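You operate a simulated robot arm through the tools that you are given. There is no shell and no other tool.

You are at the controls of a simulated two-armed robot. One attempt, no reset.

## Task
Free the cable end from its anchor, then let the brake drum off and wind it back.
Fine: lift the anchor clamp and leave it up; cable end on the sleeve bench top; drum brake lever off before the drum turns. Set down upright: cable end.

Only the result counts: the job must be done as asked and must still hold three seconds after the hand-in. Knocking over, shifting, dropping, spilling or breaking anything else fails it.

## Robot
Two 7-joint arms with fingered hands on one trunk that stands fixed in place. Base frame: the origin is at the foot of the trunk, x ahead of it, y to its left, z up. Lengths are in mm, angles in degrees, forces in N, time in s.
The left shoulder is at [30, 119, 1094], the right one opposite. With the tool pointing down near the work surface each hand reaches from about 340 to 760 mm from the base axis, measured 20 degrees to its own side. Payload 3.8 kg a hand.
The tool frame of a hand sits at the grasp point between the pads (the TCP): z along the fingers, y along the line on which they close. The tips reach 25 mm beyond it. The gripper opens to 88 mm; its body begins 29 mm behind the TCP. The gripper is a hand of 4 fingers: y runs from the thumb to the fingers, the wrist lies at [-13, -106, -174] in the tool frame.
Orientation is that of the tool frame in the base frame, as a unit quaternion [w, x, y, z]. With the fingers straight down and the wrist toward the robot, the tool's x, y and z point along [0, 1, 0], [1, 0, 0] and [0, 0, -1] of the base frame.

## Interface
- The arms move only by the tool play_rows. It takes "left_plan", "right_plan" or both (then of equal length, played together; a hand with none holds still); each is a list of rows, each a list of 6 numbers: the shift along the base's x, y, z in mm, then the turn, a rotation vector about the base's x, y, z in degrees. In form: [[dx, dy, dz, rx, ry, rz], ...]. A call has 1 to 20 rows; each row shifts and turns the commanded pose from where the row before left it. Rows are played at 5 a second. More than 50 mm and 8.6 degrees between two rows, and nothing of the call is played. A pose out of reach is approached as far as the arm can. The call stops where the force on the tool passes 40 N (or 10 N more than at its start, if that is more) or the arm is blocked; 0.2 s more then pass. In this call time passes only in rows, and 0.2 s behind the last. It gives the time, the measured TCP pose, the force on the tool (base axes), the opening and the grip force at its end, in the units of the frame above (readings bear some noise), with the torque about the TCP (base axes, N m) and any sound that the robot's microphone picked up.
- Cameras (640 x 400 px; columns grow to the right, rows downward): "scene" is now at [49.3, 39.4, 1642.4]; the picture's right is [0.51, -0.86, 0.00], its down [-0.64, -0.38, -0.67] and it looks along [0.57, 0.34, -0.75] (base axes); focal length 353 px, centre (320, 200). "left" rides on the left gripper at [-64, -83, -98] in its tool frame; the picture's right is [-0.62, -0.37, 0.69], its down [0.71, -0.63, 0.30] and it looks along [0.32, 0.68, 0.65] (tool axes); focal length 265 px, centre (320, 200). "right" rides on the right gripper at [64, -83, -98] in its tool frame; the picture's right is [-0.62, 0.37, -0.69], its down [-0.71, -0.63, 0.30] and it looks along [-0.32, 0.68, 0.65] (tool axes); focal length 265 px, centre (320, 200). There is no depth. A picture from a camera that has moved, and an enlarged one, comes with that camera's place and axes in the base frame and with its lens.
- camera(camera): a new picture of that camera. The clock stands still meanwhile.
- raise_lower(by): moves the trunk up (or, below 0, down) by that many mm; the arms and the scene camera ride with it, the base frame stays. It gives what a move gives, with no picture.
- set_fingers(index, middle, ring, thumb_bend, thumb_turn, hand): sets how far each is bent, from 0 (flat) to 100 (curled in); at 30 the hand is open as for a grip, at 70 the pads meet at the TCP. One left out holds its place. A second passes; each finger stops where it meets its share of the squeeze, and holds until it gets a number again. It is the only way to open and close the hand. It gives what a move gives, with no picture; readings hold the bend of each and the force on the fingers (four entries, about 0 where the hand has none), thumb and palm. thumb_turn goes from beside the hand (0) to across from the fingers (100), as for a grip.
- aim_head(pan, tilt): turns the head with the scene camera to pan (to the left, within 120 degrees either way) and tilt (down, from -29 to 69), counted from straight ahead of the robot. It gives what a move gives.
- close_up(camera, box): a new picture of the part [left, top, right, bottom] of that camera's present view, enlarged. The clock stands still meanwhile.
- sign_off(): hands the job in; it is judged then, once.

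Nothing tells you positions but the pictures and the camera data. Unless the task says otherwise, let go and move clear before handing in.

The tools are called after ">>>" as a command line: name --argument value ..., lists and objects as JSON in quotes. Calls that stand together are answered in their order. play_rows: Moves the arms, as the interface text tells. Its arguments: {"type":"object","properties":{"left_plan":{"type":"array"},"right_plan":{"type":"array"}},"required":[]} The other tools are called the same way: raise_lower (by) moves the trunk up or down; set_fingers (index, middle, ring, thumb_bend, thumb_turn, hand) moves the fingers one by one; aim_head (pan, tilt) turns the head that bears the scene camera; camera (camera) takes a picture; close_up (camera, box) takes an enlarged picture of a part of a camera's view; sign_off () hands the job in.

At the start:

```text
clock: 0.0
left_eef_pos: [319.6, 458.6, 1289.1]
left_tcp_rot: [0.0, 0.707, 0.707, -0.001]
left_force: [0.0, -0.6, -0.2]
left_ft_torque: [-0.02, -0.03, -0.02]
left_finger_gap: 87.4
left_gripper_force: 0.1
left_shape: jaw
left_bend: [30.0, 30.0, 30.0, 30.0, 98.0]
left_finger forces: [0.0, 0.0, 0.0, 0.1, 0.0, 0.1]
right_eef_pos: [542.1, 85.2, 1234.9]
right_tcp_rot: [0.0, 0.706, 0.708, 0.0]
right_force: [0.2, 1.5, 0.6]
right_ft_torque: [0.0, 0.01, 0.0]
right_finger_gap: 87.7
right_gripper_force: 0.1
right_shape: jaw
right_bend: [30.0, 30.0, 30.0, 30.0, 98.0]
right_finger forces: [0.0, 0.0, 0.0, 0.0, 0.0, 0.0]
trunk travel left (down, up): [-250.0, 340.0]
head pan, tilt (commanded): [30.5, 48.3]
```

scene: 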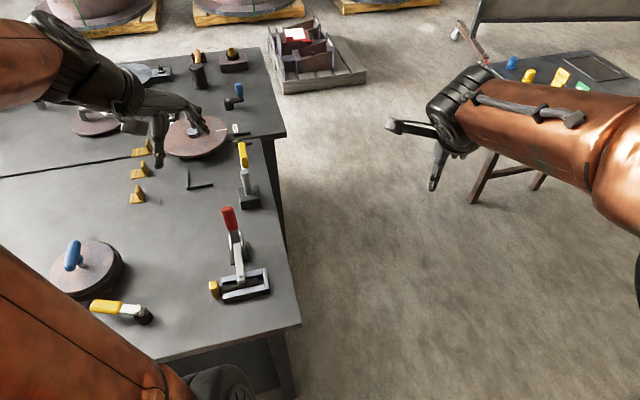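
right: 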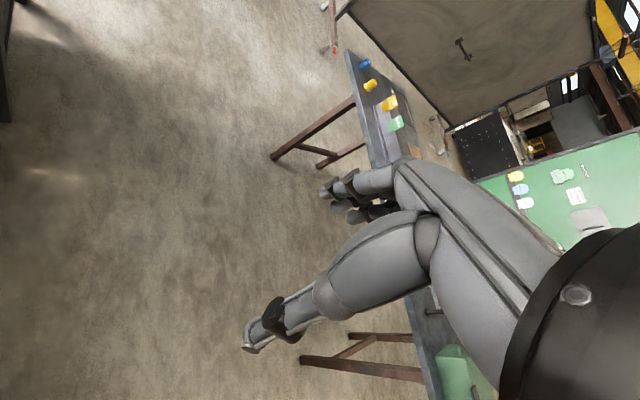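
left: 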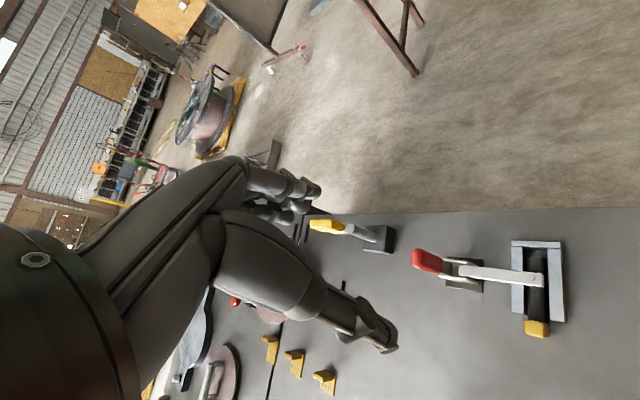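

I see a bench to the left front with a red-handled toggle clamp, yellow-handled levers, drums with blue cranks and a cable. I'll look closer at each part before moving anything.

>>> close_up --camera "scene" --box '[180, 180, 320, 320]'

>>> close_up --camera "scene" --box '[20, 200, 200, 340]'

>>> close_up --camera "scene" --box '[100, 40, 300, 220]'

>>> close_up --camera "left" --box '[200, 200, 600, 400]'

```text
2.86 times, centred on (250, 250) of scene
camera zoom: at [49.3, 39.4, 1642.4], right [0.51, -0.86, 0.0], down [-0.64, -0.38, -0.67], along [0.57, 0.34, -0.75], focal length 1008 px, centre (520, 57)
```

zoom: 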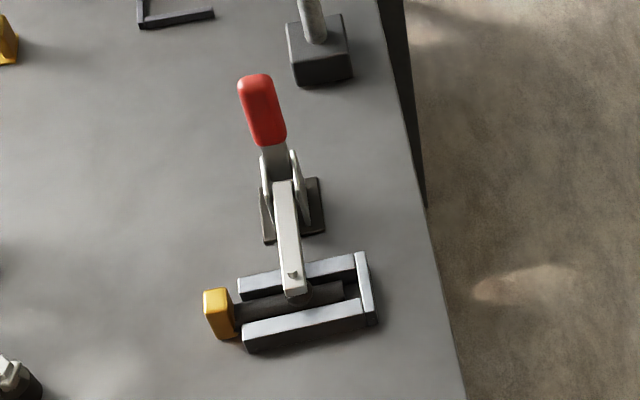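

```text
2.86 times, centred on (110, 270) of scene
camera zoom: at [49.3, 39.4, 1642.4], right [0.51, -0.86, 0.0], down [-0.64, -0.38, -0.67], along [0.57, 0.34, -0.75], focal length 1008 px, centre (920, 0)
```

zoom: 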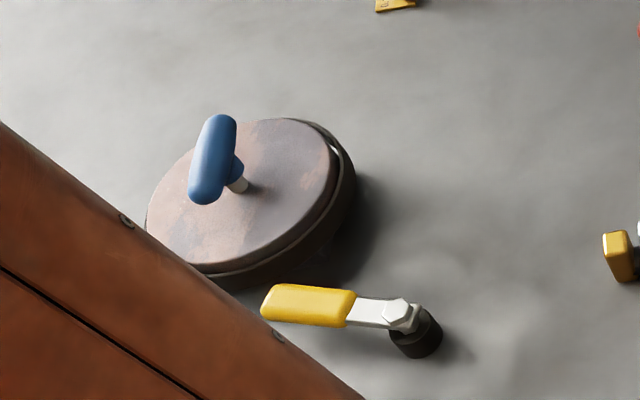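

```text
2.22 times, centred on (200, 130) of scene
camera zoom: at [49.3, 39.4, 1642.4], right [0.51, -0.86, 0.0], down [-0.64, -0.38, -0.67], along [0.57, 0.34, -0.75], focal length 784 px, centre (587, 356)
```

zoom: 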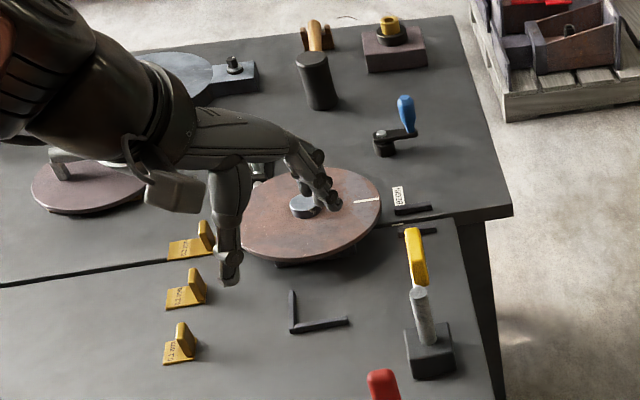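

```text
1.60 times, centred on (400, 300) of left
camera zoom: at [236.0, 394.3, 1388.0], right [-0.37, -0.62, -0.69], down [-0.63, 0.71, -0.3], along [0.68, 0.32, -0.65], focal length 425 px, centre (192, 40)
```

zoom: 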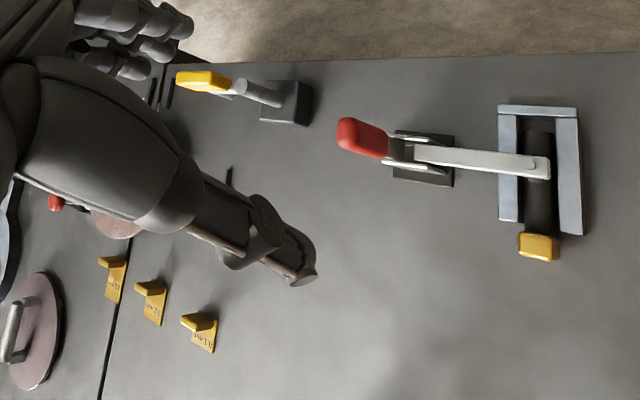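

The toggle clamp (red handle) presses a dark rod with a yellow end in a U-shaped nest; a drum with a blue handle and a yellow lever stand beside it. I'll look around with the head and zoom in on labels to identify the "sleeve bench" and the drum.

>>> close_up --camera "scene" --box '[210, 70, 270, 220]'

>>> close_up --camera "scene" --box '[120, 100, 220, 220]'

>>> close_up --camera "scene" --box '[480, 20, 640, 120]'

>>> aim_head --pan 0 --tilt 30

>>> camera --camera "scene"

>>> aim_head --pan -50 --tilt 40

>>> camera --camera "scene"

>>> aim_head --pan 70 --tilt 50

>>> camera --camera "scene"

>>> aim_head --pan 45 --tilt 40

>>> camera --camera "scene"

```text
2.67 times, centred on (240, 145) of scene
camera zoom: at [49.3, 39.4, 1642.4], right [0.51, -0.86, 0.0], down [-0.64, -0.38, -0.67], along [0.57, 0.34, -0.75], focal length 941 px, centre (533, 347)
```

zoom: 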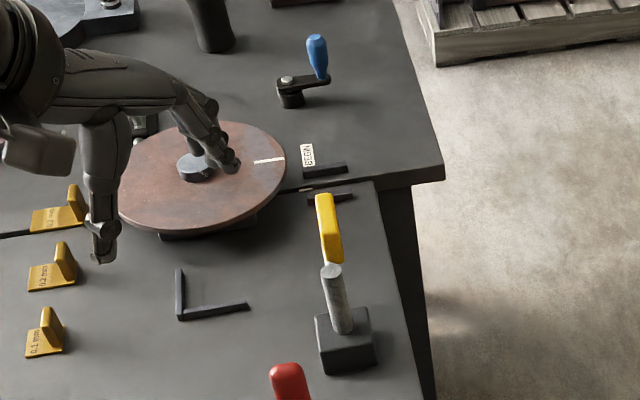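

```text
3.33 times, centred on (170, 160) of scene
camera zoom: at [49.3, 39.4, 1642.4], right [0.51, -0.86, 0.0], down [-0.64, -0.38, -0.67], along [0.57, 0.34, -0.75], focal length 1176 px, centre (820, 333)
```

zoom: 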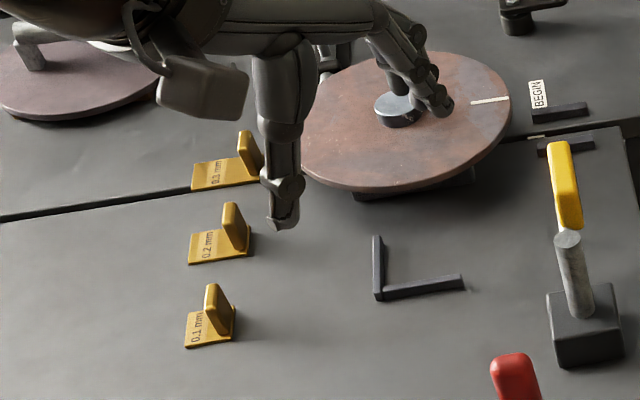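

```text
4.00 times, centred on (560, 70) of scene
camera zoom: at [49.3, 39.4, 1642.4], right [0.51, -0.86, 0.0], down [-0.64, -0.38, -0.67], along [0.57, 0.34, -0.75], focal length 1411 px, centre (-640, 720)
```

zoom: 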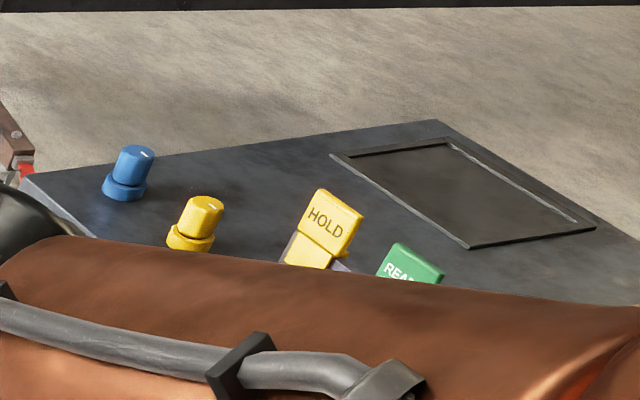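

```text
clock: 0.9
left_eef_pos: [320.1, 458.7, 1288.2]
left_tcp_rot: [0.0, 0.707, 0.707, 0.0]
left_force: [0.2, 0.5, -0.5]
left_ft_torque: [-0.01, 0.02, 0.0]
left_finger_gap: 87.7
left_gripper_force: 0.1
left_shape: jaw
left_bend: [30.0, 30.0, 30.0, 30.0, 98.0]
left_finger forces: [0.0, 0.1, 0.0, 0.0, 0.0, 0.0]
right_eef_pos: [543.8, 84.5, 1235.3]
right_tcp_rot: [0.0, 0.707, 0.707, 0.0]
right_force: [0.1, -0.5, 0.1]
right_ft_torque: [0.0, -0.01, -0.03]
right_finger_gap: 87.7
right_gripper_force: 0.1
right_shape: jaw
right_bend: [30.0, 30.0, 30.0, 30.0, 98.0]
right_finger forces: [0.0, 0.1, 0.1, 0.0, 0.1, 0.0]
trunk travel left (down, up): [-250.0, 340.0]
head pan, tilt (commanded): [0.0, 30.0]
```

```text
taken
camera scene: at [72.1, -0.4, 1669.5], right [0.0, -1.0, 0.0], down [-0.5, 0.0, -0.87], along [0.87, 0.0, -0.5], focal length 353 px, centre (320, 200)
```

scene: 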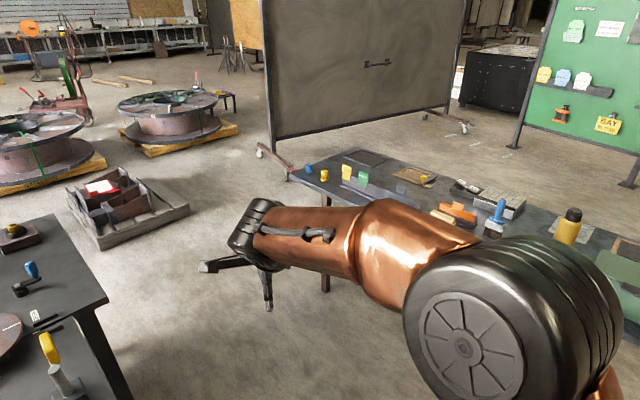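

```text
clock: 2.1
left_eef_pos: [319.3, 458.6, 1289.0]
left_tcp_rot: [-0.001, 0.708, 0.707, 0.0]
left_force: [-0.1, -0.4, 0.1]
left_ft_torque: [0.0, 0.0, 0.02]
left_finger_gap: 87.6
left_gripper_force: 0.0
left_shape: jaw
left_bend: [30.0, 30.0, 30.0, 30.0, 98.0]
left_finger forces: [0.1, 0.1, 0.1, 0.0, 0.0, 0.0]
right_eef_pos: [542.8, 84.2, 1234.4]
right_tcp_rot: [0.0, 0.707, 0.707, 0.001]
right_force: [0.0, -0.1, -0.1]
right_ft_torque: [0.03, 0.01, 0.02]
right_finger_gap: 87.4
right_gripper_force: 0.0
right_shape: jaw
right_bend: [30.0, 30.0, 30.0, 30.0, 98.0]
right_finger forces: [0.1, 0.0, 0.0, 0.0, 0.1, 0.1]
trunk travel left (down, up): [-250.0, 340.0]
head pan, tilt (commanded): [-50.0, 40.0]
```

```text
taken
camera scene: at [36.4, -65.6, 1654.3], right [-0.77, -0.64, 0.0], down [-0.41, 0.49, -0.77], along [0.49, -0.59, -0.64], focal length 353 px, centre (320, 200)
```

scene: 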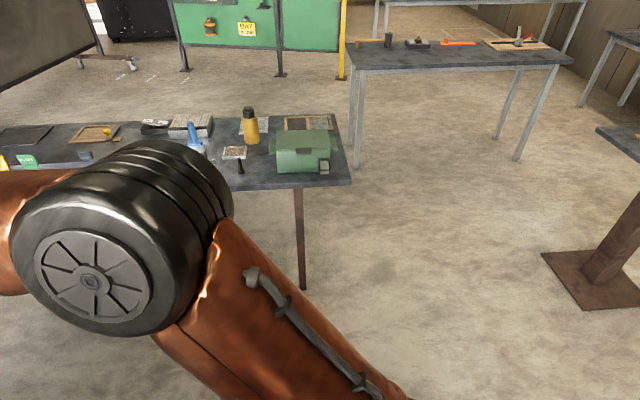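

```text
clock: 4.1
left_eef_pos: [318.9, 459.2, 1289.2]
left_tcp_rot: [0.0, 0.707, 0.707, 0.0]
left_force: [0.2, 0.0, -0.5]
left_ft_torque: [0.02, 0.02, 0.02]
left_finger_gap: 87.8
left_gripper_force: 0.0
left_shape: jaw
left_bend: [30.0, 30.0, 30.0, 30.0, 98.0]
left_finger forces: [0.0, 0.0, 0.0, 0.1, 0.0, 0.0]
right_eef_pos: [541.5, 84.5, 1235.1]
right_tcp_rot: [0.0, 0.707, 0.707, 0.0]
right_force: [-1.0, 0.0, -0.3]
right_ft_torque: [0.03, 0.0, -0.02]
right_finger_gap: 87.6
right_gripper_force: 0.0
right_shape: jaw
right_bend: [30.0, 30.0, 30.0, 30.0, 98.0]
right_finger forces: [0.1, 0.0, 0.0, 0.0, 0.0, 0.0]
trunk travel left (down, up): [-250.0, 340.0]
head pan, tilt (commanded): [70.0, 50.0]
```

```text
taken
camera scene: at [8.0, 71.9, 1640.1], right [0.94, -0.34, 0.0], down [-0.26, -0.72, -0.64], along [0.22, 0.6, -0.77], focal length 353 px, centre (320, 200)
```

scene: 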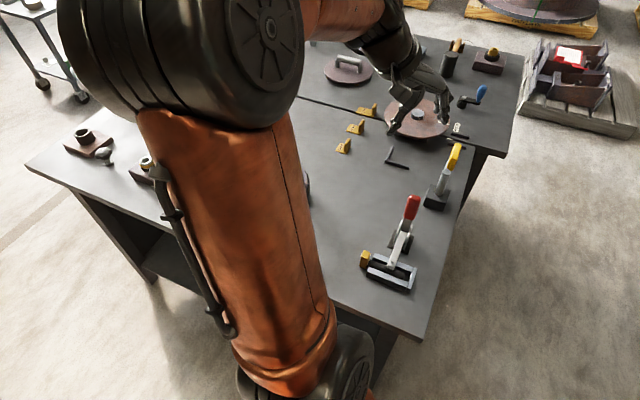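

```text
clock: 5.0
left_eef_pos: [319.8, 460.0, 1288.9]
left_tcp_rot: [0.001, 0.707, 0.707, 0.0]
left_force: [-0.6, 0.2, 0.0]
left_ft_torque: [-0.02, 0.0, -0.03]
left_finger_gap: 87.7
left_gripper_force: 0.0
left_shape: jaw
left_bend: [30.0, 30.0, 30.0, 30.0, 98.0]
left_finger forces: [0.0, 0.0, 0.0, 0.0, 0.0, 0.0]
right_eef_pos: [542.7, 84.8, 1236.0]
right_tcp_rot: [0.0, 0.708, 0.706, -0.001]
right_force: [0.5, 0.8, 0.6]
right_ft_torque: [-0.01, 0.03, 0.01]
right_finger_gap: 87.6
right_gripper_force: 0.0
right_shape: jaw
right_bend: [30.0, 30.0, 30.0, 30.0, 98.0]
right_finger forces: [0.0, 0.0, 0.0, 0.0, 0.0, 0.0]
trunk travel left (down, up): [-250.0, 340.0]
head pan, tilt (commanded): [45.0, 40.0]
```

```text
taken
camera scene: at [41.6, 59.7, 1654.2], right [0.71, -0.71, 0.0], down [-0.45, -0.46, -0.77], along [0.54, 0.54, -0.64], focal length 353 px, centre (320, 200)
```

scene: 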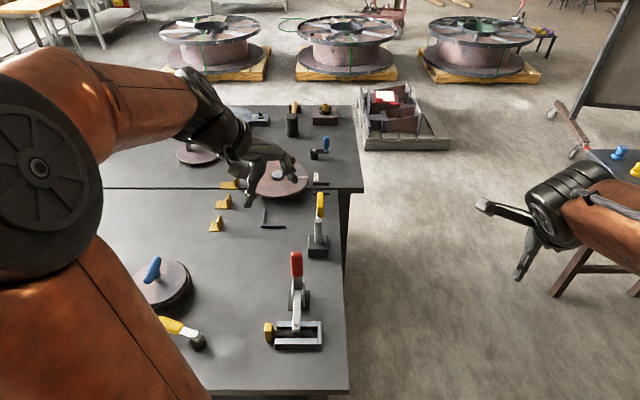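

Two benches meet at a dark seam; the near one carries the clamp, the blue-handled drum and the yellow lever next to it, and my left upper arm hides part of them. I'll turn the left hand to the left, so its camera sees the drum, and lift it slightly.

>>> play_rows --left_plan '[[0, 0, 15, 0, 0, 8.5], [0, 0, 15, 0, 0, 8.5], [0, 0, 15, 0, 0, 8.5], [0, 0, 15, 0, 0, 8.5], [0, 0, 15, 0, 0, 8.5], [0, 0, 15, 0, 0, 8.5]]'

>>> camera --camera "left"

>>> camera --camera "scene"

```text
clock: 6.4
left_eef_pos: [319.1, 458.6, 1379.9]
left_tcp_rot: [-0.001, 0.332, 0.943, 0.0]
left_force: [0.0, -0.2, 0.5]
left_ft_torque: [-0.02, 0.01, 0.01]
left_finger_gap: 87.7
left_gripper_force: 0.1
left_shape: jaw
left_bend: [30.0, 30.0, 30.0, 30.0, 98.0]
left_finger forces: [0.1, 0.1, 0.0, 0.0, 0.0, 0.1]
right_eef_pos: [544.6, 84.9, 1236.8]
right_tcp_rot: [0.0, 0.707, 0.707, 0.0]
right_force: [-0.1, 0.0, 0.8]
right_ft_torque: [0.0, 0.01, 0.0]
right_finger_gap: 87.6
right_gripper_force: 0.0
right_shape: jaw
right_bend: [30.0, 30.0, 30.0, 30.0, 98.0]
right_finger forces: [0.0, 0.0, 0.0, 0.0, 0.1, 0.1]
trunk travel left (down, up): [-250.0, 340.0]
head pan, tilt (commanded): [45.0, 40.0]
```

```text
taken
camera left: at [316.9, 353.5, 1478.1], right [0.25, -0.68, -0.69], down [-0.95, -0.04, -0.3], along [0.18, 0.74, -0.65], focal length 265 px, centre (320, 200)
```

left: 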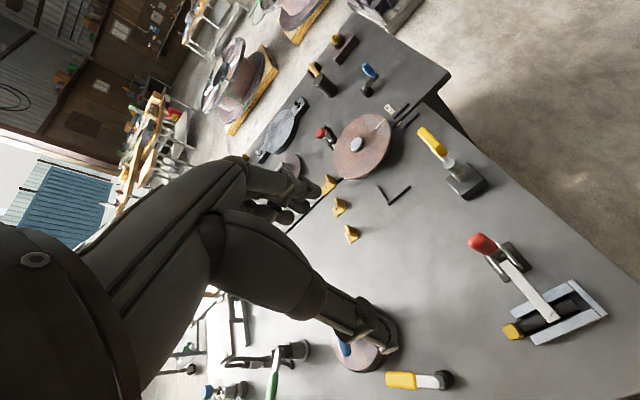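

```text
taken
camera scene: at [41.9, 59.2, 1654.3], right [0.71, -0.71, 0.0], down [-0.45, -0.45, -0.77], along [0.54, 0.54, -0.64], focal length 353 px, centre (320, 200)
```

scene: 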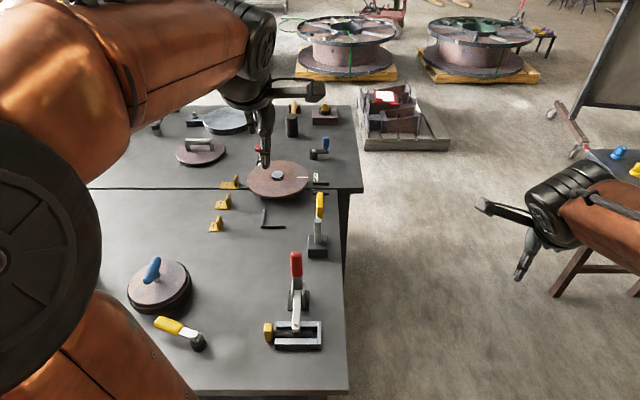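

Now the benches are visible: the near bench has the drum with a blue handle, the yellow brake-type lever, the clamp in its U-nest, gauges and the BEGIN disc at the seam. I'll zoom in to read details.

>>> close_up --camera "scene" --box '[90, 240, 230, 370]'

>>> close_up --camera "scene" --box '[240, 240, 350, 360]'

>>> close_up --camera "scene" --box '[200, 150, 350, 270]'

>>> close_up --camera "scene" --box '[130, 90, 360, 190]'

>>> close_up --camera "left" --box '[320, 220, 640, 400]'

>>> close_up --camera "left" --box '[240, 20, 500, 200]'

```text
3.08 times, centred on (160, 305) of scene
camera zoom: at [41.9, 59.2, 1654.3], right [0.71, -0.71, 0.0], down [-0.45, -0.45, -0.77], along [0.54, 0.54, -0.64], focal length 1085 px, centre (812, -123)
```

zoom: 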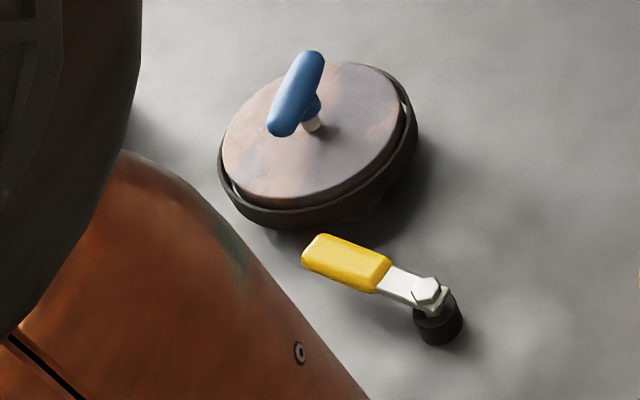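

```text
3.33 times, centred on (295, 300) of scene
camera zoom: at [41.9, 59.2, 1654.3], right [0.71, -0.71, 0.0], down [-0.45, -0.45, -0.77], along [0.54, 0.54, -0.64], focal length 1176 px, centre (403, -133)
```

zoom: 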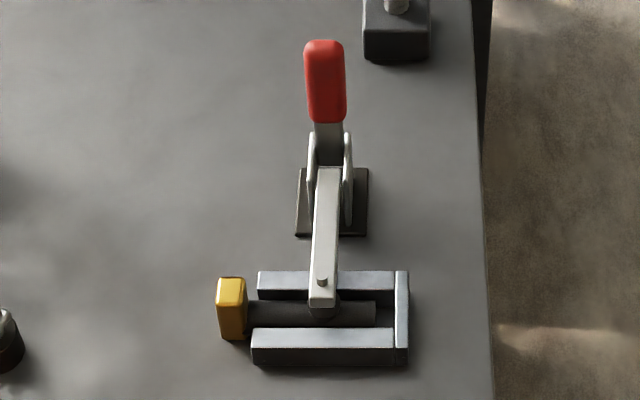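

```text
3.33 times, centred on (275, 210) of scene
camera zoom: at [41.9, 59.2, 1654.3], right [0.71, -0.71, 0.0], down [-0.45, -0.45, -0.77], along [0.54, 0.54, -0.64], focal length 1176 px, centre (470, 167)
```

zoom: 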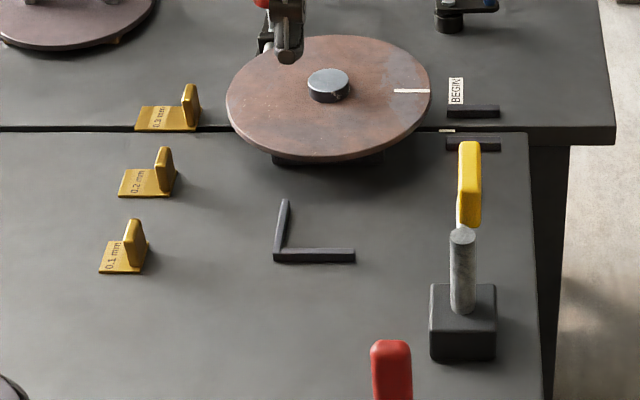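

```text
2.78 times, centred on (245, 140) of scene
camera zoom: at [41.9, 59.2, 1654.3], right [0.71, -0.71, 0.0], down [-0.45, -0.45, -0.77], along [0.54, 0.54, -0.64], focal length 982 px, centre (529, 367)
```

zoom: 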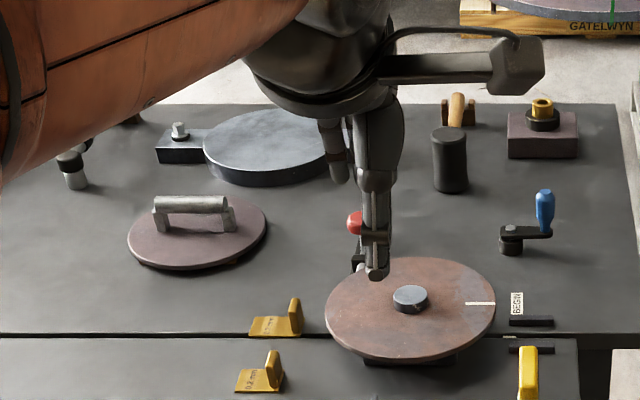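

```text
2.00 times, centred on (480, 310) of left
camera zoom: at [316.9, 353.5, 1478.1], right [0.25, -0.68, -0.69], down [-0.95, -0.04, -0.3], along [0.18, 0.74, -0.65], focal length 531 px, centre (0, -20)
```

zoom: 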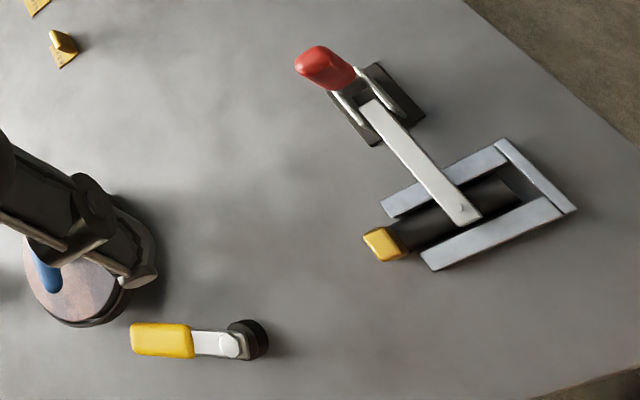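

```text
2.22 times, centred on (370, 110) of left
camera zoom: at [316.9, 353.5, 1478.1], right [0.25, -0.68, -0.69], down [-0.95, -0.04, -0.3], along [0.18, 0.74, -0.65], focal length 590 px, centre (209, 400)
```

zoom: 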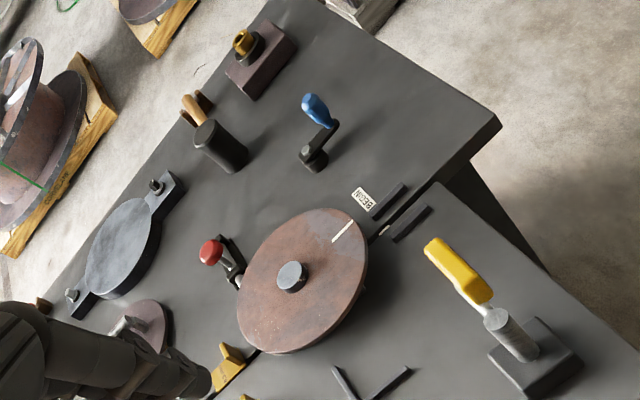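

The far bench and other tables are well out of reach, so the near bench with clamp, drum and yellow lever must be the work area. To triangulate precisely I'll raise the trunk for a second scene viewpoint.

>>> raise_lower --by 250

>>> camera --camera "scene"

>>> camera --camera "left"

```text
clock: 9.0
left_eef_pos: [319.5, 459.8, 1627.1]
left_tcp_rot: [0.0, 0.333, 0.943, 0.0]
left_force: [0.3, 0.3, 0.2]
left_ft_torque: [-0.02, 0.01, -0.01]
left_finger_gap: 87.5
left_gripper_force: 0.0
left_shape: jaw
left_bend: [30.0, 30.0, 30.0, 30.0, 98.0]
left_finger forces: [0.0, 0.0, 0.0, 0.0, 0.0, 0.0]
right_eef_pos: [542.0, 85.2, 1484.9]
right_tcp_rot: [-0.001, 0.707, 0.707, 0.0]
right_force: [0.5, 0.0, 0.5]
right_ft_torque: [-0.01, -0.03, 0.01]
right_finger_gap: 87.7
right_gripper_force: 0.0
right_shape: jaw
right_bend: [30.0, 30.0, 30.0, 30.0, 98.0]
right_finger forces: [0.0, 0.1, 0.0, 0.0, 0.0, 0.0]
trunk travel left (down, up): [-500.0, 90.0]
head pan, tilt (commanded): [45.0, 40.0]
```

```text
taken
camera scene: at [41.8, 59.7, 1904.1], right [0.71, -0.71, 0.0], down [-0.45, -0.45, -0.77], along [0.54, 0.54, -0.64], focal length 353 px, centre (320, 200)
```

scene: 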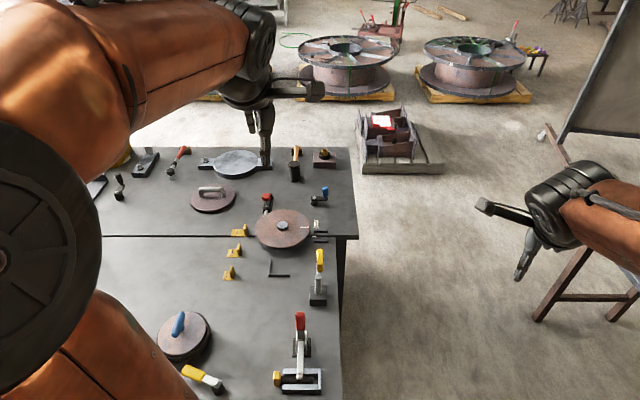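

```text
taken
camera left: at [316.7, 354.0, 1727.8], right [0.25, -0.68, -0.69], down [-0.95, -0.04, -0.3], along [0.18, 0.74, -0.65], focal length 265 px, centre (320, 200)
```

left: 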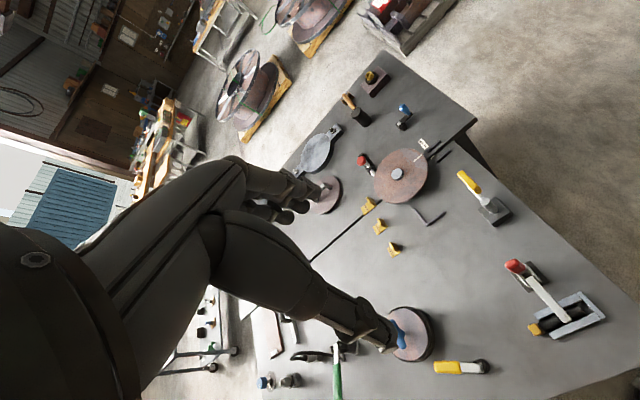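

From higher up the bench is seen more in plan. I'll tilt the head down for a centred view of the near part of the bench.

>>> aim_head --pan 60 --tilt 60

>>> camera --camera "scene"

>>> close_up --camera "scene" --box '[320, 120, 480, 320]'

```text
clock: 9.8
left_eef_pos: [320.2, 459.2, 1628.1]
left_tcp_rot: [0.0, 0.334, 0.943, 0.0]
left_force: [0.0, -0.3, 0.2]
left_ft_torque: [-0.02, 0.0, 0.01]
left_finger_gap: 87.9
left_gripper_force: 0.0
left_shape: jaw
left_bend: [30.0, 30.0, 30.0, 30.0, 98.0]
left_finger forces: [0.1, 0.1, 0.0, 0.0, 0.0, 0.0]
right_eef_pos: [540.9, 83.9, 1486.1]
right_tcp_rot: [-0.001, 0.707, 0.707, 0.0]
right_force: [0.6, 1.0, -0.5]
right_ft_torque: [0.0, 0.02, -0.03]
right_finger_gap: 87.7
right_gripper_force: 0.0
right_shape: jaw
right_bend: [30.0, 30.0, 30.0, 30.0, 98.0]
right_finger forces: [0.0, 0.1, 0.0, 0.0, 0.1, 0.0]
trunk travel left (down, up): [-500.0, 90.0]
head pan, tilt (commanded): [60.0, 60.0]
```

```text
taken
camera scene: at [15.1, 57.2, 1877.6], right [0.87, -0.5, 0.0], down [-0.43, -0.75, -0.5], along [0.25, 0.43, -0.87], focal length 353 px, centre (320, 200)
```

scene: 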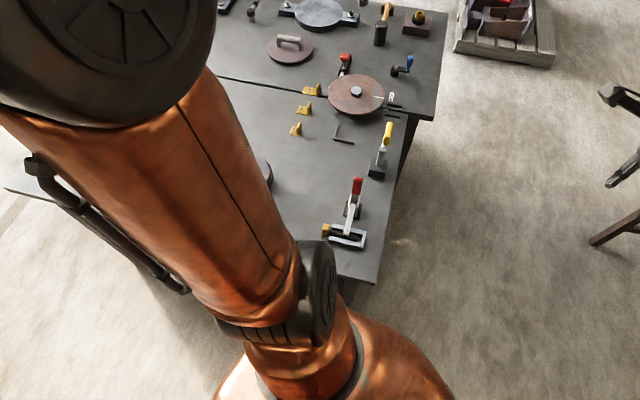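

```text
2.00 times, centred on (400, 220) of scene
camera zoom: at [15.1, 57.2, 1877.6], right [0.87, -0.5, 0.0], down [-0.43, -0.75, -0.5], along [0.25, 0.43, -0.87], focal length 706 px, centre (160, 160)
```

zoom: 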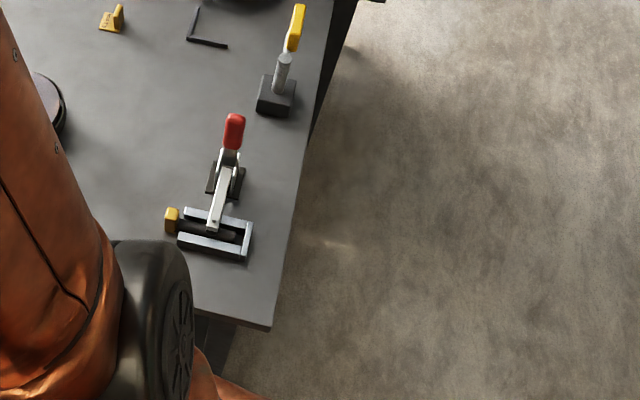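

The arm hides the drum at this pan; I'll use pan 45 with more tilt for close-ups of the clamp and drum from this height.

>>> aim_head --pan 45 --tilt 50

>>> close_up --camera "scene" --box '[240, 200, 350, 330]'

>>> close_up --camera "scene" --box '[120, 200, 260, 340]'

>>> camera --camera "scene"

```text
clock: 10.6
left_eef_pos: [319.6, 459.8, 1628.4]
left_tcp_rot: [0.0, 0.334, 0.943, 0.001]
left_force: [0.3, 0.1, 0.0]
left_ft_torque: [0.0, -0.02, -0.02]
left_finger_gap: 87.6
left_gripper_force: 0.0
left_shape: jaw
left_bend: [30.0, 30.0, 30.0, 30.0, 98.0]
left_finger forces: [0.1, 0.0, 0.0, 0.1, 0.1, 0.0]
right_eef_pos: [542.0, 85.5, 1485.6]
right_tcp_rot: [-0.001, 0.707, 0.707, 0.0]
right_force: [-0.2, 0.4, 0.0]
right_ft_torque: [0.01, 0.0, 0.03]
right_finger_gap: 87.7
right_gripper_force: 0.0
right_shape: jaw
right_bend: [30.0, 30.0, 30.0, 30.0, 98.0]
right_finger forces: [0.0, 0.0, 0.0, 0.0, 0.0, 0.1]
trunk travel left (down, up): [-500.0, 90.0]
head pan, tilt (commanded): [45.0, 50.0]
```

```text
3.08 times, centred on (295, 265) of scene
camera zoom: at [36.1, 54.0, 1890.0], right [0.71, -0.71, 0.0], down [-0.54, -0.54, -0.64], along [0.45, 0.45, -0.77], focal length 1085 px, centre (397, 0)
```

zoom: 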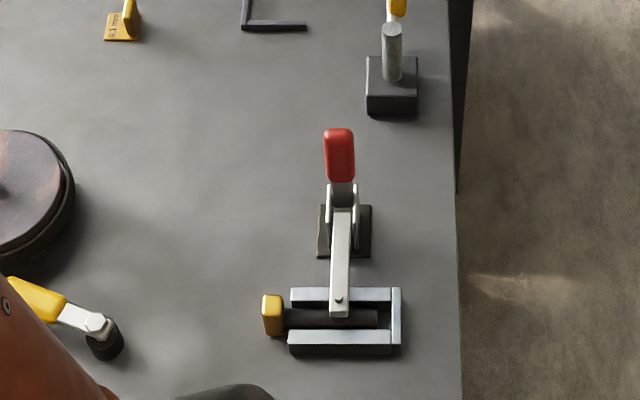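

```text
2.86 times, centred on (190, 270) of scene
camera zoom: at [36.1, 54.0, 1890.0], right [0.71, -0.71, 0.0], down [-0.54, -0.54, -0.64], along [0.45, 0.45, -0.77], focal length 1008 px, centre (691, 0)
```

zoom: 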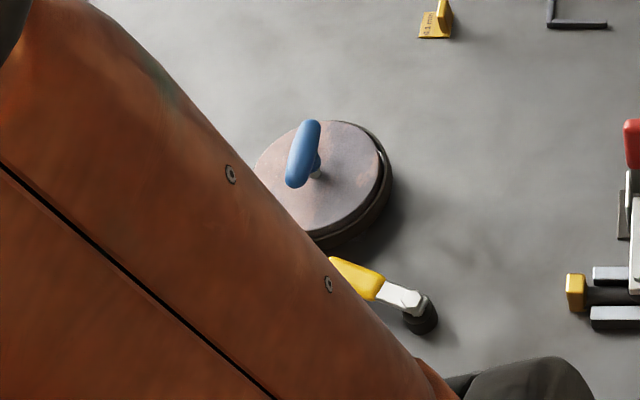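

```text
taken
camera scene: at [36.1, 54.0, 1890.0], right [0.71, -0.71, 0.0], down [-0.54, -0.54, -0.64], along [0.45, 0.45, -0.77], focal length 353 px, centre (320, 200)
```

scene: 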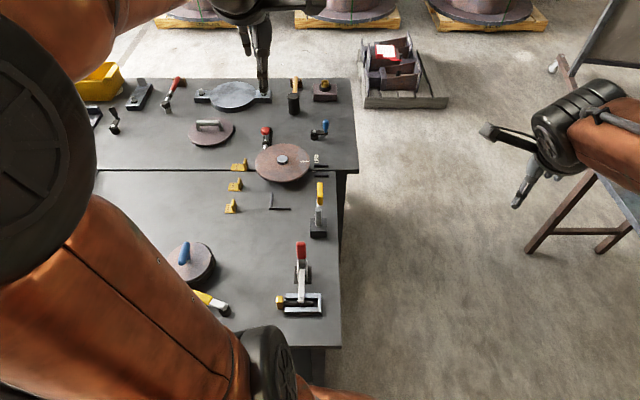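

I have rough positions: bench top z≈850, nest around (x 330, y 400), clamp pivot near (387, 482), yellow lever pivot near (139, 573), drum centre near (145, 756). I'll zoom much tighter to see marks on the drum, lever and cable end.

>>> close_up --camera "scene" --box '[150, 230, 230, 300]'

>>> close_up --camera "scene" --box '[190, 285, 240, 320]'

>>> close_up --camera "scene" --box '[270, 280, 330, 325]'

>>> close_up --camera "scene" --box '[280, 235, 330, 300]'

>>> close_up --camera "left" --box '[500, 250, 620, 350]'

>>> close_up --camera "left" --box '[370, 290, 500, 390]'

```text
5.71 times, centred on (190, 265) of scene
camera zoom: at [36.1, 54.0, 1890.0], right [0.71, -0.71, 0.0], down [-0.54, -0.54, -0.64], along [0.45, 0.45, -0.77], focal length 2016 px, centre (1063, -171)
```

zoom: 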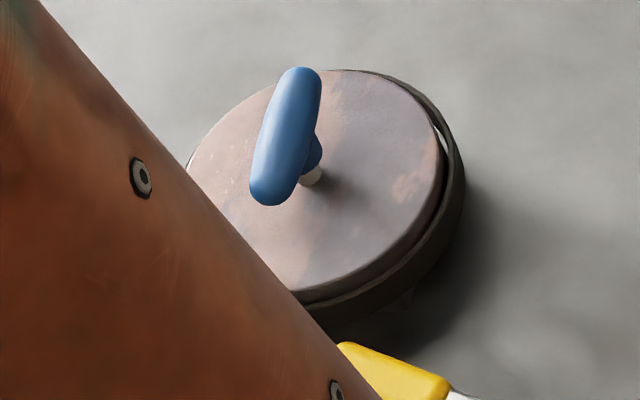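

```text
11.43 times, centred on (215, 302) of scene
camera zoom: at [36.1, 54.0, 1890.0], right [0.71, -0.71, 0.0], down [-0.54, -0.54, -0.64], along [0.45, 0.45, -0.77], focal length 4031 px, centre (1520, -971)
```

zoom: 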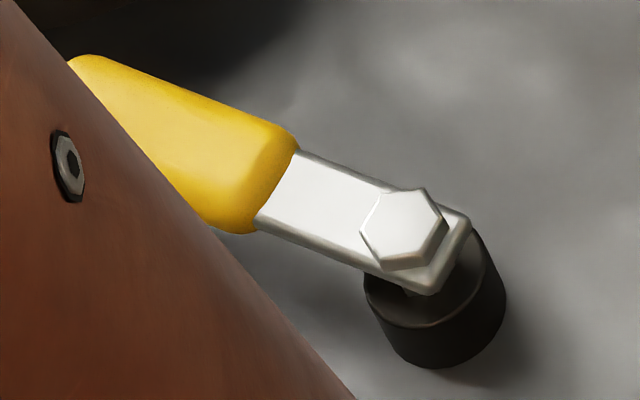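

```text
8.89 times, centred on (300, 302) of scene
camera zoom: at [36.1, 54.0, 1890.0], right [0.71, -0.71, 0.0], down [-0.54, -0.54, -0.64], along [0.45, 0.45, -0.77], focal length 3136 px, centre (498, -711)
```

zoom: 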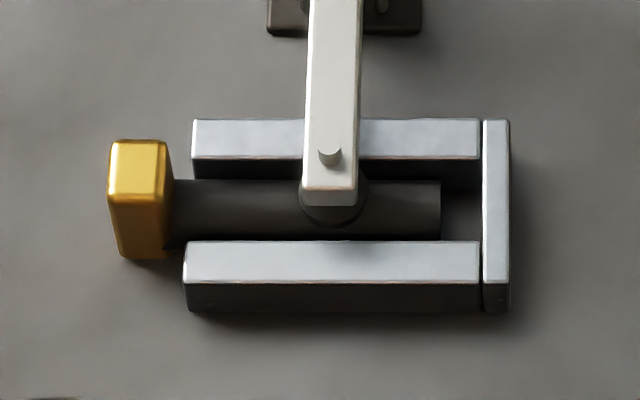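

```text
6.15 times, centred on (305, 268) of scene
camera zoom: at [36.1, 54.0, 1890.0], right [0.71, -0.71, 0.0], down [-0.54, -0.54, -0.64], along [0.45, 0.45, -0.77], focal length 2171 px, centre (412, -215)
```

zoom: 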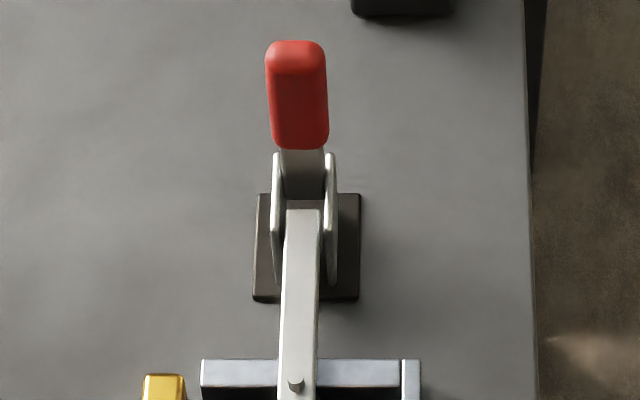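

```text
4.00 times, centred on (560, 300) of left
camera zoom: at [316.6, 354.0, 1728.0], right [0.25, -0.68, -0.69], down [-0.95, -0.04, -0.3], along [0.18, 0.74, -0.65], focal length 1062 px, centre (-640, -200)
```

zoom: 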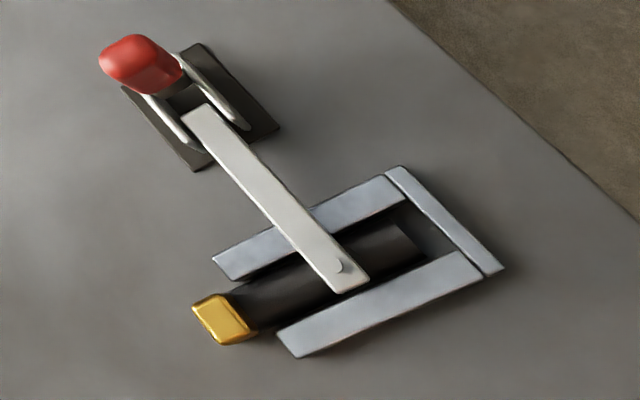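

```text
4.00 times, centred on (435, 340) of left
camera zoom: at [316.6, 354.0, 1728.0], right [0.25, -0.68, -0.69], down [-0.95, -0.04, -0.3], along [0.18, 0.74, -0.65], focal length 1062 px, centre (-140, -360)
```

zoom: 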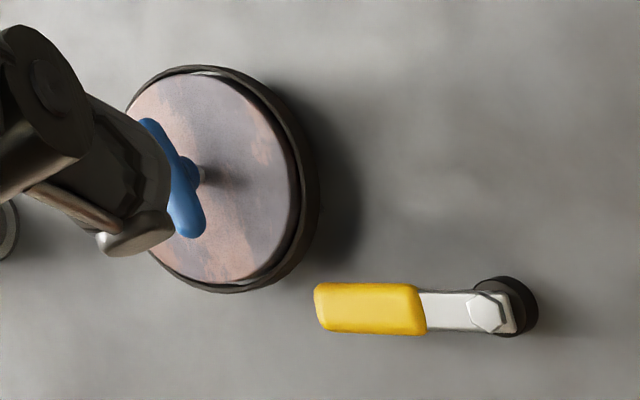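

I see the details now: the cable end is a black rod (about Ø24) lying in the U-nest with a tall yellow tab at its left end, held by the clamp arm; the red handle stands almost upright behind it, so pushing it away from me should lift the arm. I'll lower the trunk again and close the left fingers into a compact pusher.

>>> raise_lower --by -250

>>> set_fingers --hand "left" --index 72 --middle 72 --ring 72 --thumb_bend 70 --thumb_turn 98

>>> play_rows --left_plan '[[4, 0, -40, 0, 0, -2], [4, 0, -40, 0, 0, -2], [4, 0, -40, 0, 0, -2], [4, 0, -40, 0, 0, 0], [4, 0, -40, 0, 0, 0]]'

>>> aim_head --pan 45 --tilt 45

>>> camera --camera "scene"

>>> camera --camera "left"

```text
clock: 13.2
left_eef_pos: [319.4, 460.3, 1379.5]
left_tcp_rot: [0.0, 0.333, 0.943, 0.0]
left_force: [0.2, -0.1, -0.3]
left_ft_torque: [0.02, -0.02, -0.01]
left_finger_gap: 87.6
left_gripper_force: 0.0
left_shape: jaw
left_bend: [30.0, 30.0, 30.0, 30.0, 98.0]
left_finger forces: [0.0, 0.0, 0.0, 0.0, 0.0, 0.1]
right_eef_pos: [542.1, 85.5, 1235.3]
right_tcp_rot: [0.0, 0.708, 0.707, 0.0]
right_force: [0.4, 0.8, 0.1]
right_ft_torque: [0.01, 0.01, -0.01]
right_finger_gap: 87.6
right_gripper_force: 0.1
right_shape: jaw
right_bend: [30.0, 30.0, 30.0, 30.0, 98.0]
right_finger forces: [0.1, 0.0, 0.0, 0.0, 0.0, 0.0]
trunk travel left (down, up): [-250.0, 340.0]
head pan, tilt (commanded): [45.0, 50.0]
```

```text
clock: 14.2
left_eef_pos: [318.9, 459.9, 1378.2]
left_tcp_rot: [-0.001, 0.334, 0.942, 0.0]
left_force: [-0.8, 0.0, 0.6]
left_ft_torque: [0.03, 0.02, 0.02]
left_finger_gap: 0.1
left_gripper_force: 0.0
left_shape: fingers
left_bend: [72.0, 72.0, 72.0, 69.0, 100.0]
left_finger forces: [0.1, 0.0, 0.0, 0.0, 0.0, 0.0]
right_eef_pos: [542.3, 84.4, 1235.6]
right_tcp_rot: [0.0, 0.707, 0.707, 0.0]
right_force: [0.5, 0.3, 0.3]
right_ft_torque: [-0.02, 0.01, -0.02]
right_finger_gap: 87.8
right_gripper_force: 0.0
right_shape: jaw
right_bend: [30.0, 30.0, 30.0, 30.0, 98.0]
right_finger forces: [0.1, 0.0, 0.0, 0.0, 0.1, 0.1]
trunk travel left (down, up): [-250.0, 340.0]
head pan, tilt (commanded): [45.0, 50.0]
```

```text
clock: 15.4
left_eef_pos: [341.5, 458.7, 1179.2]
left_tcp_rot: [0.0, 0.383, 0.924, -0.002]
left_force: [-1.0, -0.4, 0.1]
left_ft_torque: [0.0, -0.01, 0.04]
left_finger_gap: 0.0
left_gripper_force: 0.0
left_shape: fingers
left_bend: [72.0, 72.0, 72.0, 69.0, 100.0]
left_finger forces: [0.0, 0.0, 0.1, 0.1, 0.0, 0.0]
right_eef_pos: [543.6, 85.0, 1234.2]
right_tcp_rot: [0.001, 0.707, 0.707, -0.001]
right_force: [0.8, 0.2, 0.1]
right_ft_torque: [0.01, 0.0, -0.02]
right_finger_gap: 87.3
right_gripper_force: 0.1
right_shape: jaw
right_bend: [30.0, 30.0, 30.0, 30.0, 98.0]
right_finger forces: [0.0, 0.1, 0.0, 0.0, 0.0, 0.1]
trunk travel left (down, up): [-250.0, 340.0]
head pan, tilt (commanded): [45.0, 50.0]
```

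```text
clock: 16.0
left_eef_pos: [339.5, 457.6, 1179.4]
left_tcp_rot: [0.0, 0.384, 0.923, 0.0]
left_force: [0.0, -0.1, 0.4]
left_ft_torque: [0.02, 0.03, 0.01]
left_finger_gap: 0.0
left_gripper_force: 0.1
left_shape: fingers
left_bend: [72.0, 72.0, 72.0, 69.0, 100.0]
left_finger forces: [0.0, 0.0, 0.0, 0.1, 0.1, 0.1]
right_eef_pos: [543.0, 85.3, 1235.0]
right_tcp_rot: [0.0, 0.707, 0.707, -0.001]
right_force: [-0.2, -0.1, 0.8]
right_ft_torque: [0.02, -0.04, -0.02]
right_finger_gap: 87.5
right_gripper_force: 0.1
right_shape: jaw
right_bend: [30.0, 30.0, 30.0, 30.0, 98.0]
right_finger forces: [0.1, 0.1, 0.1, 0.0, 0.1, 0.0]
trunk travel left (down, up): [-250.0, 340.0]
head pan, tilt (commanded): [45.0, 45.0]
```

```text
taken
camera scene: at [38.9, 56.8, 1647.0], right [0.71, -0.71, 0.0], down [-0.5, -0.5, -0.71], along [0.5, 0.5, -0.71], focal length 353 px, centre (320, 200)
```

scene: 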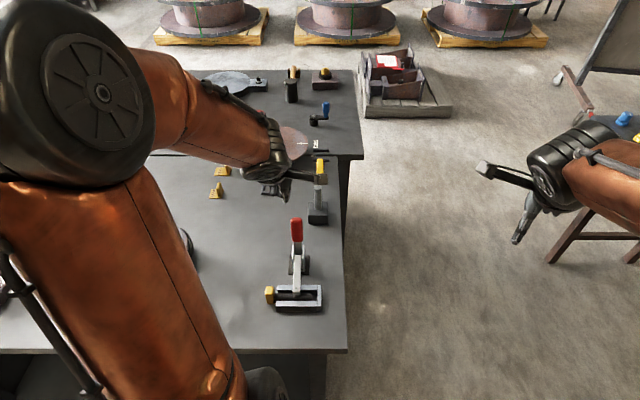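

```text
taken
camera left: at [326.0, 352.7, 1278.8], right [0.18, -0.7, -0.69], down [-0.95, 0.06, -0.3], along [0.25, 0.71, -0.65], focal length 265 px, centre (320, 200)
```

left: 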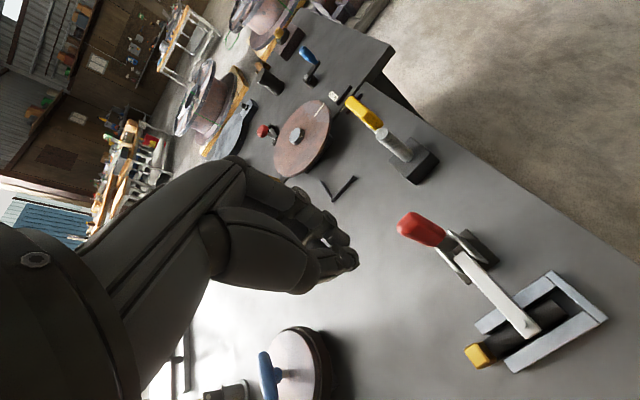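

The fingers are closed and point down at about (340, 458, 1179); the handle top checks out near (398, 496, 1023). Now I lower to just in front of the red handle.

>>> play_rows --left_plan '[[4, -2, -40, 0, 0, 0], [4, -2, -40, 0, 0, 0], [4, -1, -40, 0, 0, 0], [4, -1, -40, 0, 0, 0]]'

>>> close_up --camera "scene" --box '[220, 150, 380, 330]'

>>> camera --camera "left"

```text
clock: 17.0
left_eef_pos: [356.1, 455.8, 1017.4]
left_tcp_rot: [0.001, 0.382, 0.924, -0.001]
left_force: [-0.3, 0.3, -0.2]
left_ft_torque: [0.0, 0.01, 0.02]
left_finger_gap: 0.0
left_gripper_force: 0.0
left_shape: fingers
left_bend: [72.0, 72.0, 72.0, 69.0, 100.0]
left_finger forces: [0.1, 0.1, 0.0, 0.1, 0.1, 0.0]
right_eef_pos: [543.1, 87.2, 1235.5]
right_tcp_rot: [0.0, 0.707, 0.707, 0.0]
right_force: [0.5, 0.0, -0.6]
right_ft_torque: [0.04, 0.01, 0.01]
right_finger_gap: 87.4
right_gripper_force: 0.1
right_shape: jaw
right_bend: [30.0, 30.0, 30.0, 30.0, 98.0]
right_finger forces: [0.2, 0.0, 0.1, 0.0, 0.0, 0.0]
trunk travel left (down, up): [-250.0, 340.0]
head pan, tilt (commanded): [45.0, 45.0]
```

```text
2.22 times, centred on (300, 240) of scene
camera zoom: at [39.8, 58.5, 1646.9], right [0.71, -0.71, 0.0], down [-0.5, -0.5, -0.71], along [0.5, 0.5, -0.71], focal length 784 px, centre (364, 111)
```

zoom: 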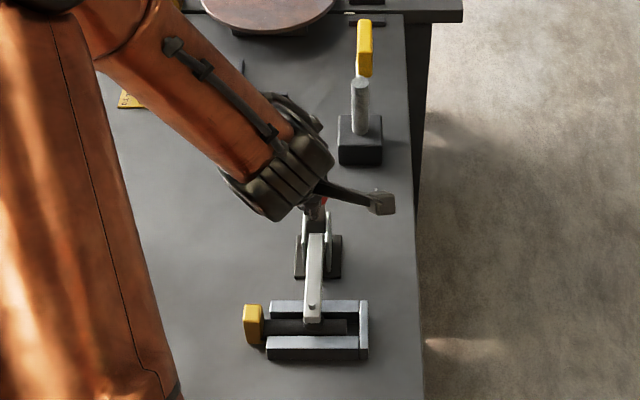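

```text
taken
camera left: at [342.6, 350.5, 1116.3], right [0.18, -0.7, -0.69], down [-0.95, 0.06, -0.3], along [0.25, 0.71, -0.65], focal length 265 px, centre (320, 200)
```

left: 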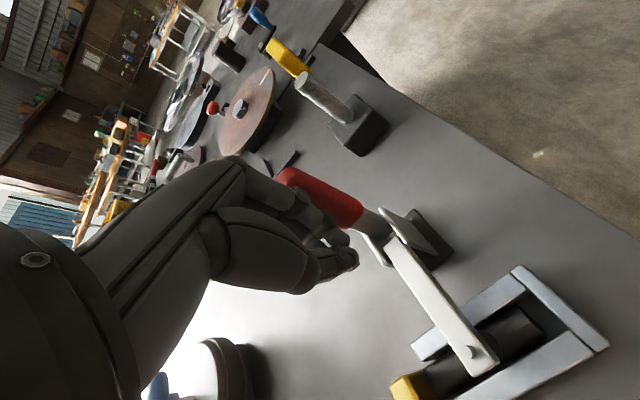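

The fingertips hang just in front of the red handle. I'll push it gently away from me (+s direction) in small steps.

>>> play_rows --left_plan '[[5, 5, -6, 0, 0, 0], [5, 5, -6, 0, 0, 0], [5, 5, 0, 0, 0, 0], [5, 5, 0, 0, 0, 0], [5, 5, 0, 0, 0, 0]]'

>>> camera --camera "left"

```text
clock: 18.2
left_eef_pos: [381.9, 477.7, 1006.5]
left_tcp_rot: [0.0, 0.383, 0.924, -0.001]
left_force: [-1.0, -0.9, -0.1]
left_ft_torque: [0.02, -0.01, 0.05]
left_finger_gap: 0.0
left_gripper_force: 1.2
left_shape: fingers
left_bend: [72.0, 72.0, 72.0, 69.0, 100.0]
left_finger forces: [0.0, 1.5, 0.0, 0.0, 0.1, 0.1]
right_eef_pos: [543.3, 85.8, 1235.4]
right_tcp_rot: [-0.001, 0.707, 0.707, 0.0]
right_force: [0.4, 0.3, 1.0]
right_ft_torque: [0.0, -0.04, -0.02]
right_finger_gap: 87.7
right_gripper_force: 0.0
right_shape: jaw
right_bend: [30.0, 30.0, 30.0, 30.0, 98.0]
right_finger forces: [0.1, 0.1, 0.0, 0.0, 0.0, 0.0]
trunk travel left (down, up): [-250.0, 340.0]
head pan, tilt (commanded): [45.0, 45.0]
```

```text
taken
camera left: at [367.6, 373.2, 1106.1], right [0.18, -0.7, -0.69], down [-0.95, 0.06, -0.3], along [0.25, 0.71, -0.65], focal length 265 px, centre (320, 200)
```

left: 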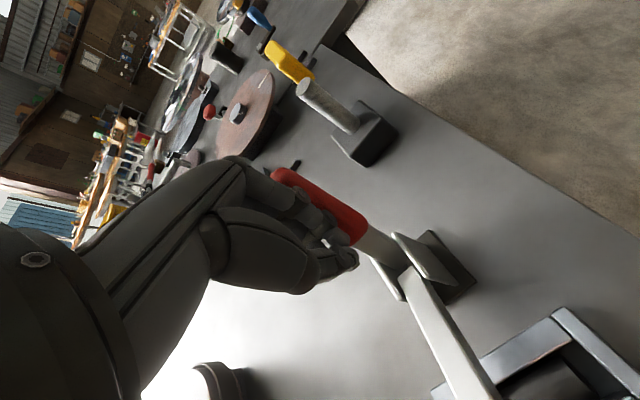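

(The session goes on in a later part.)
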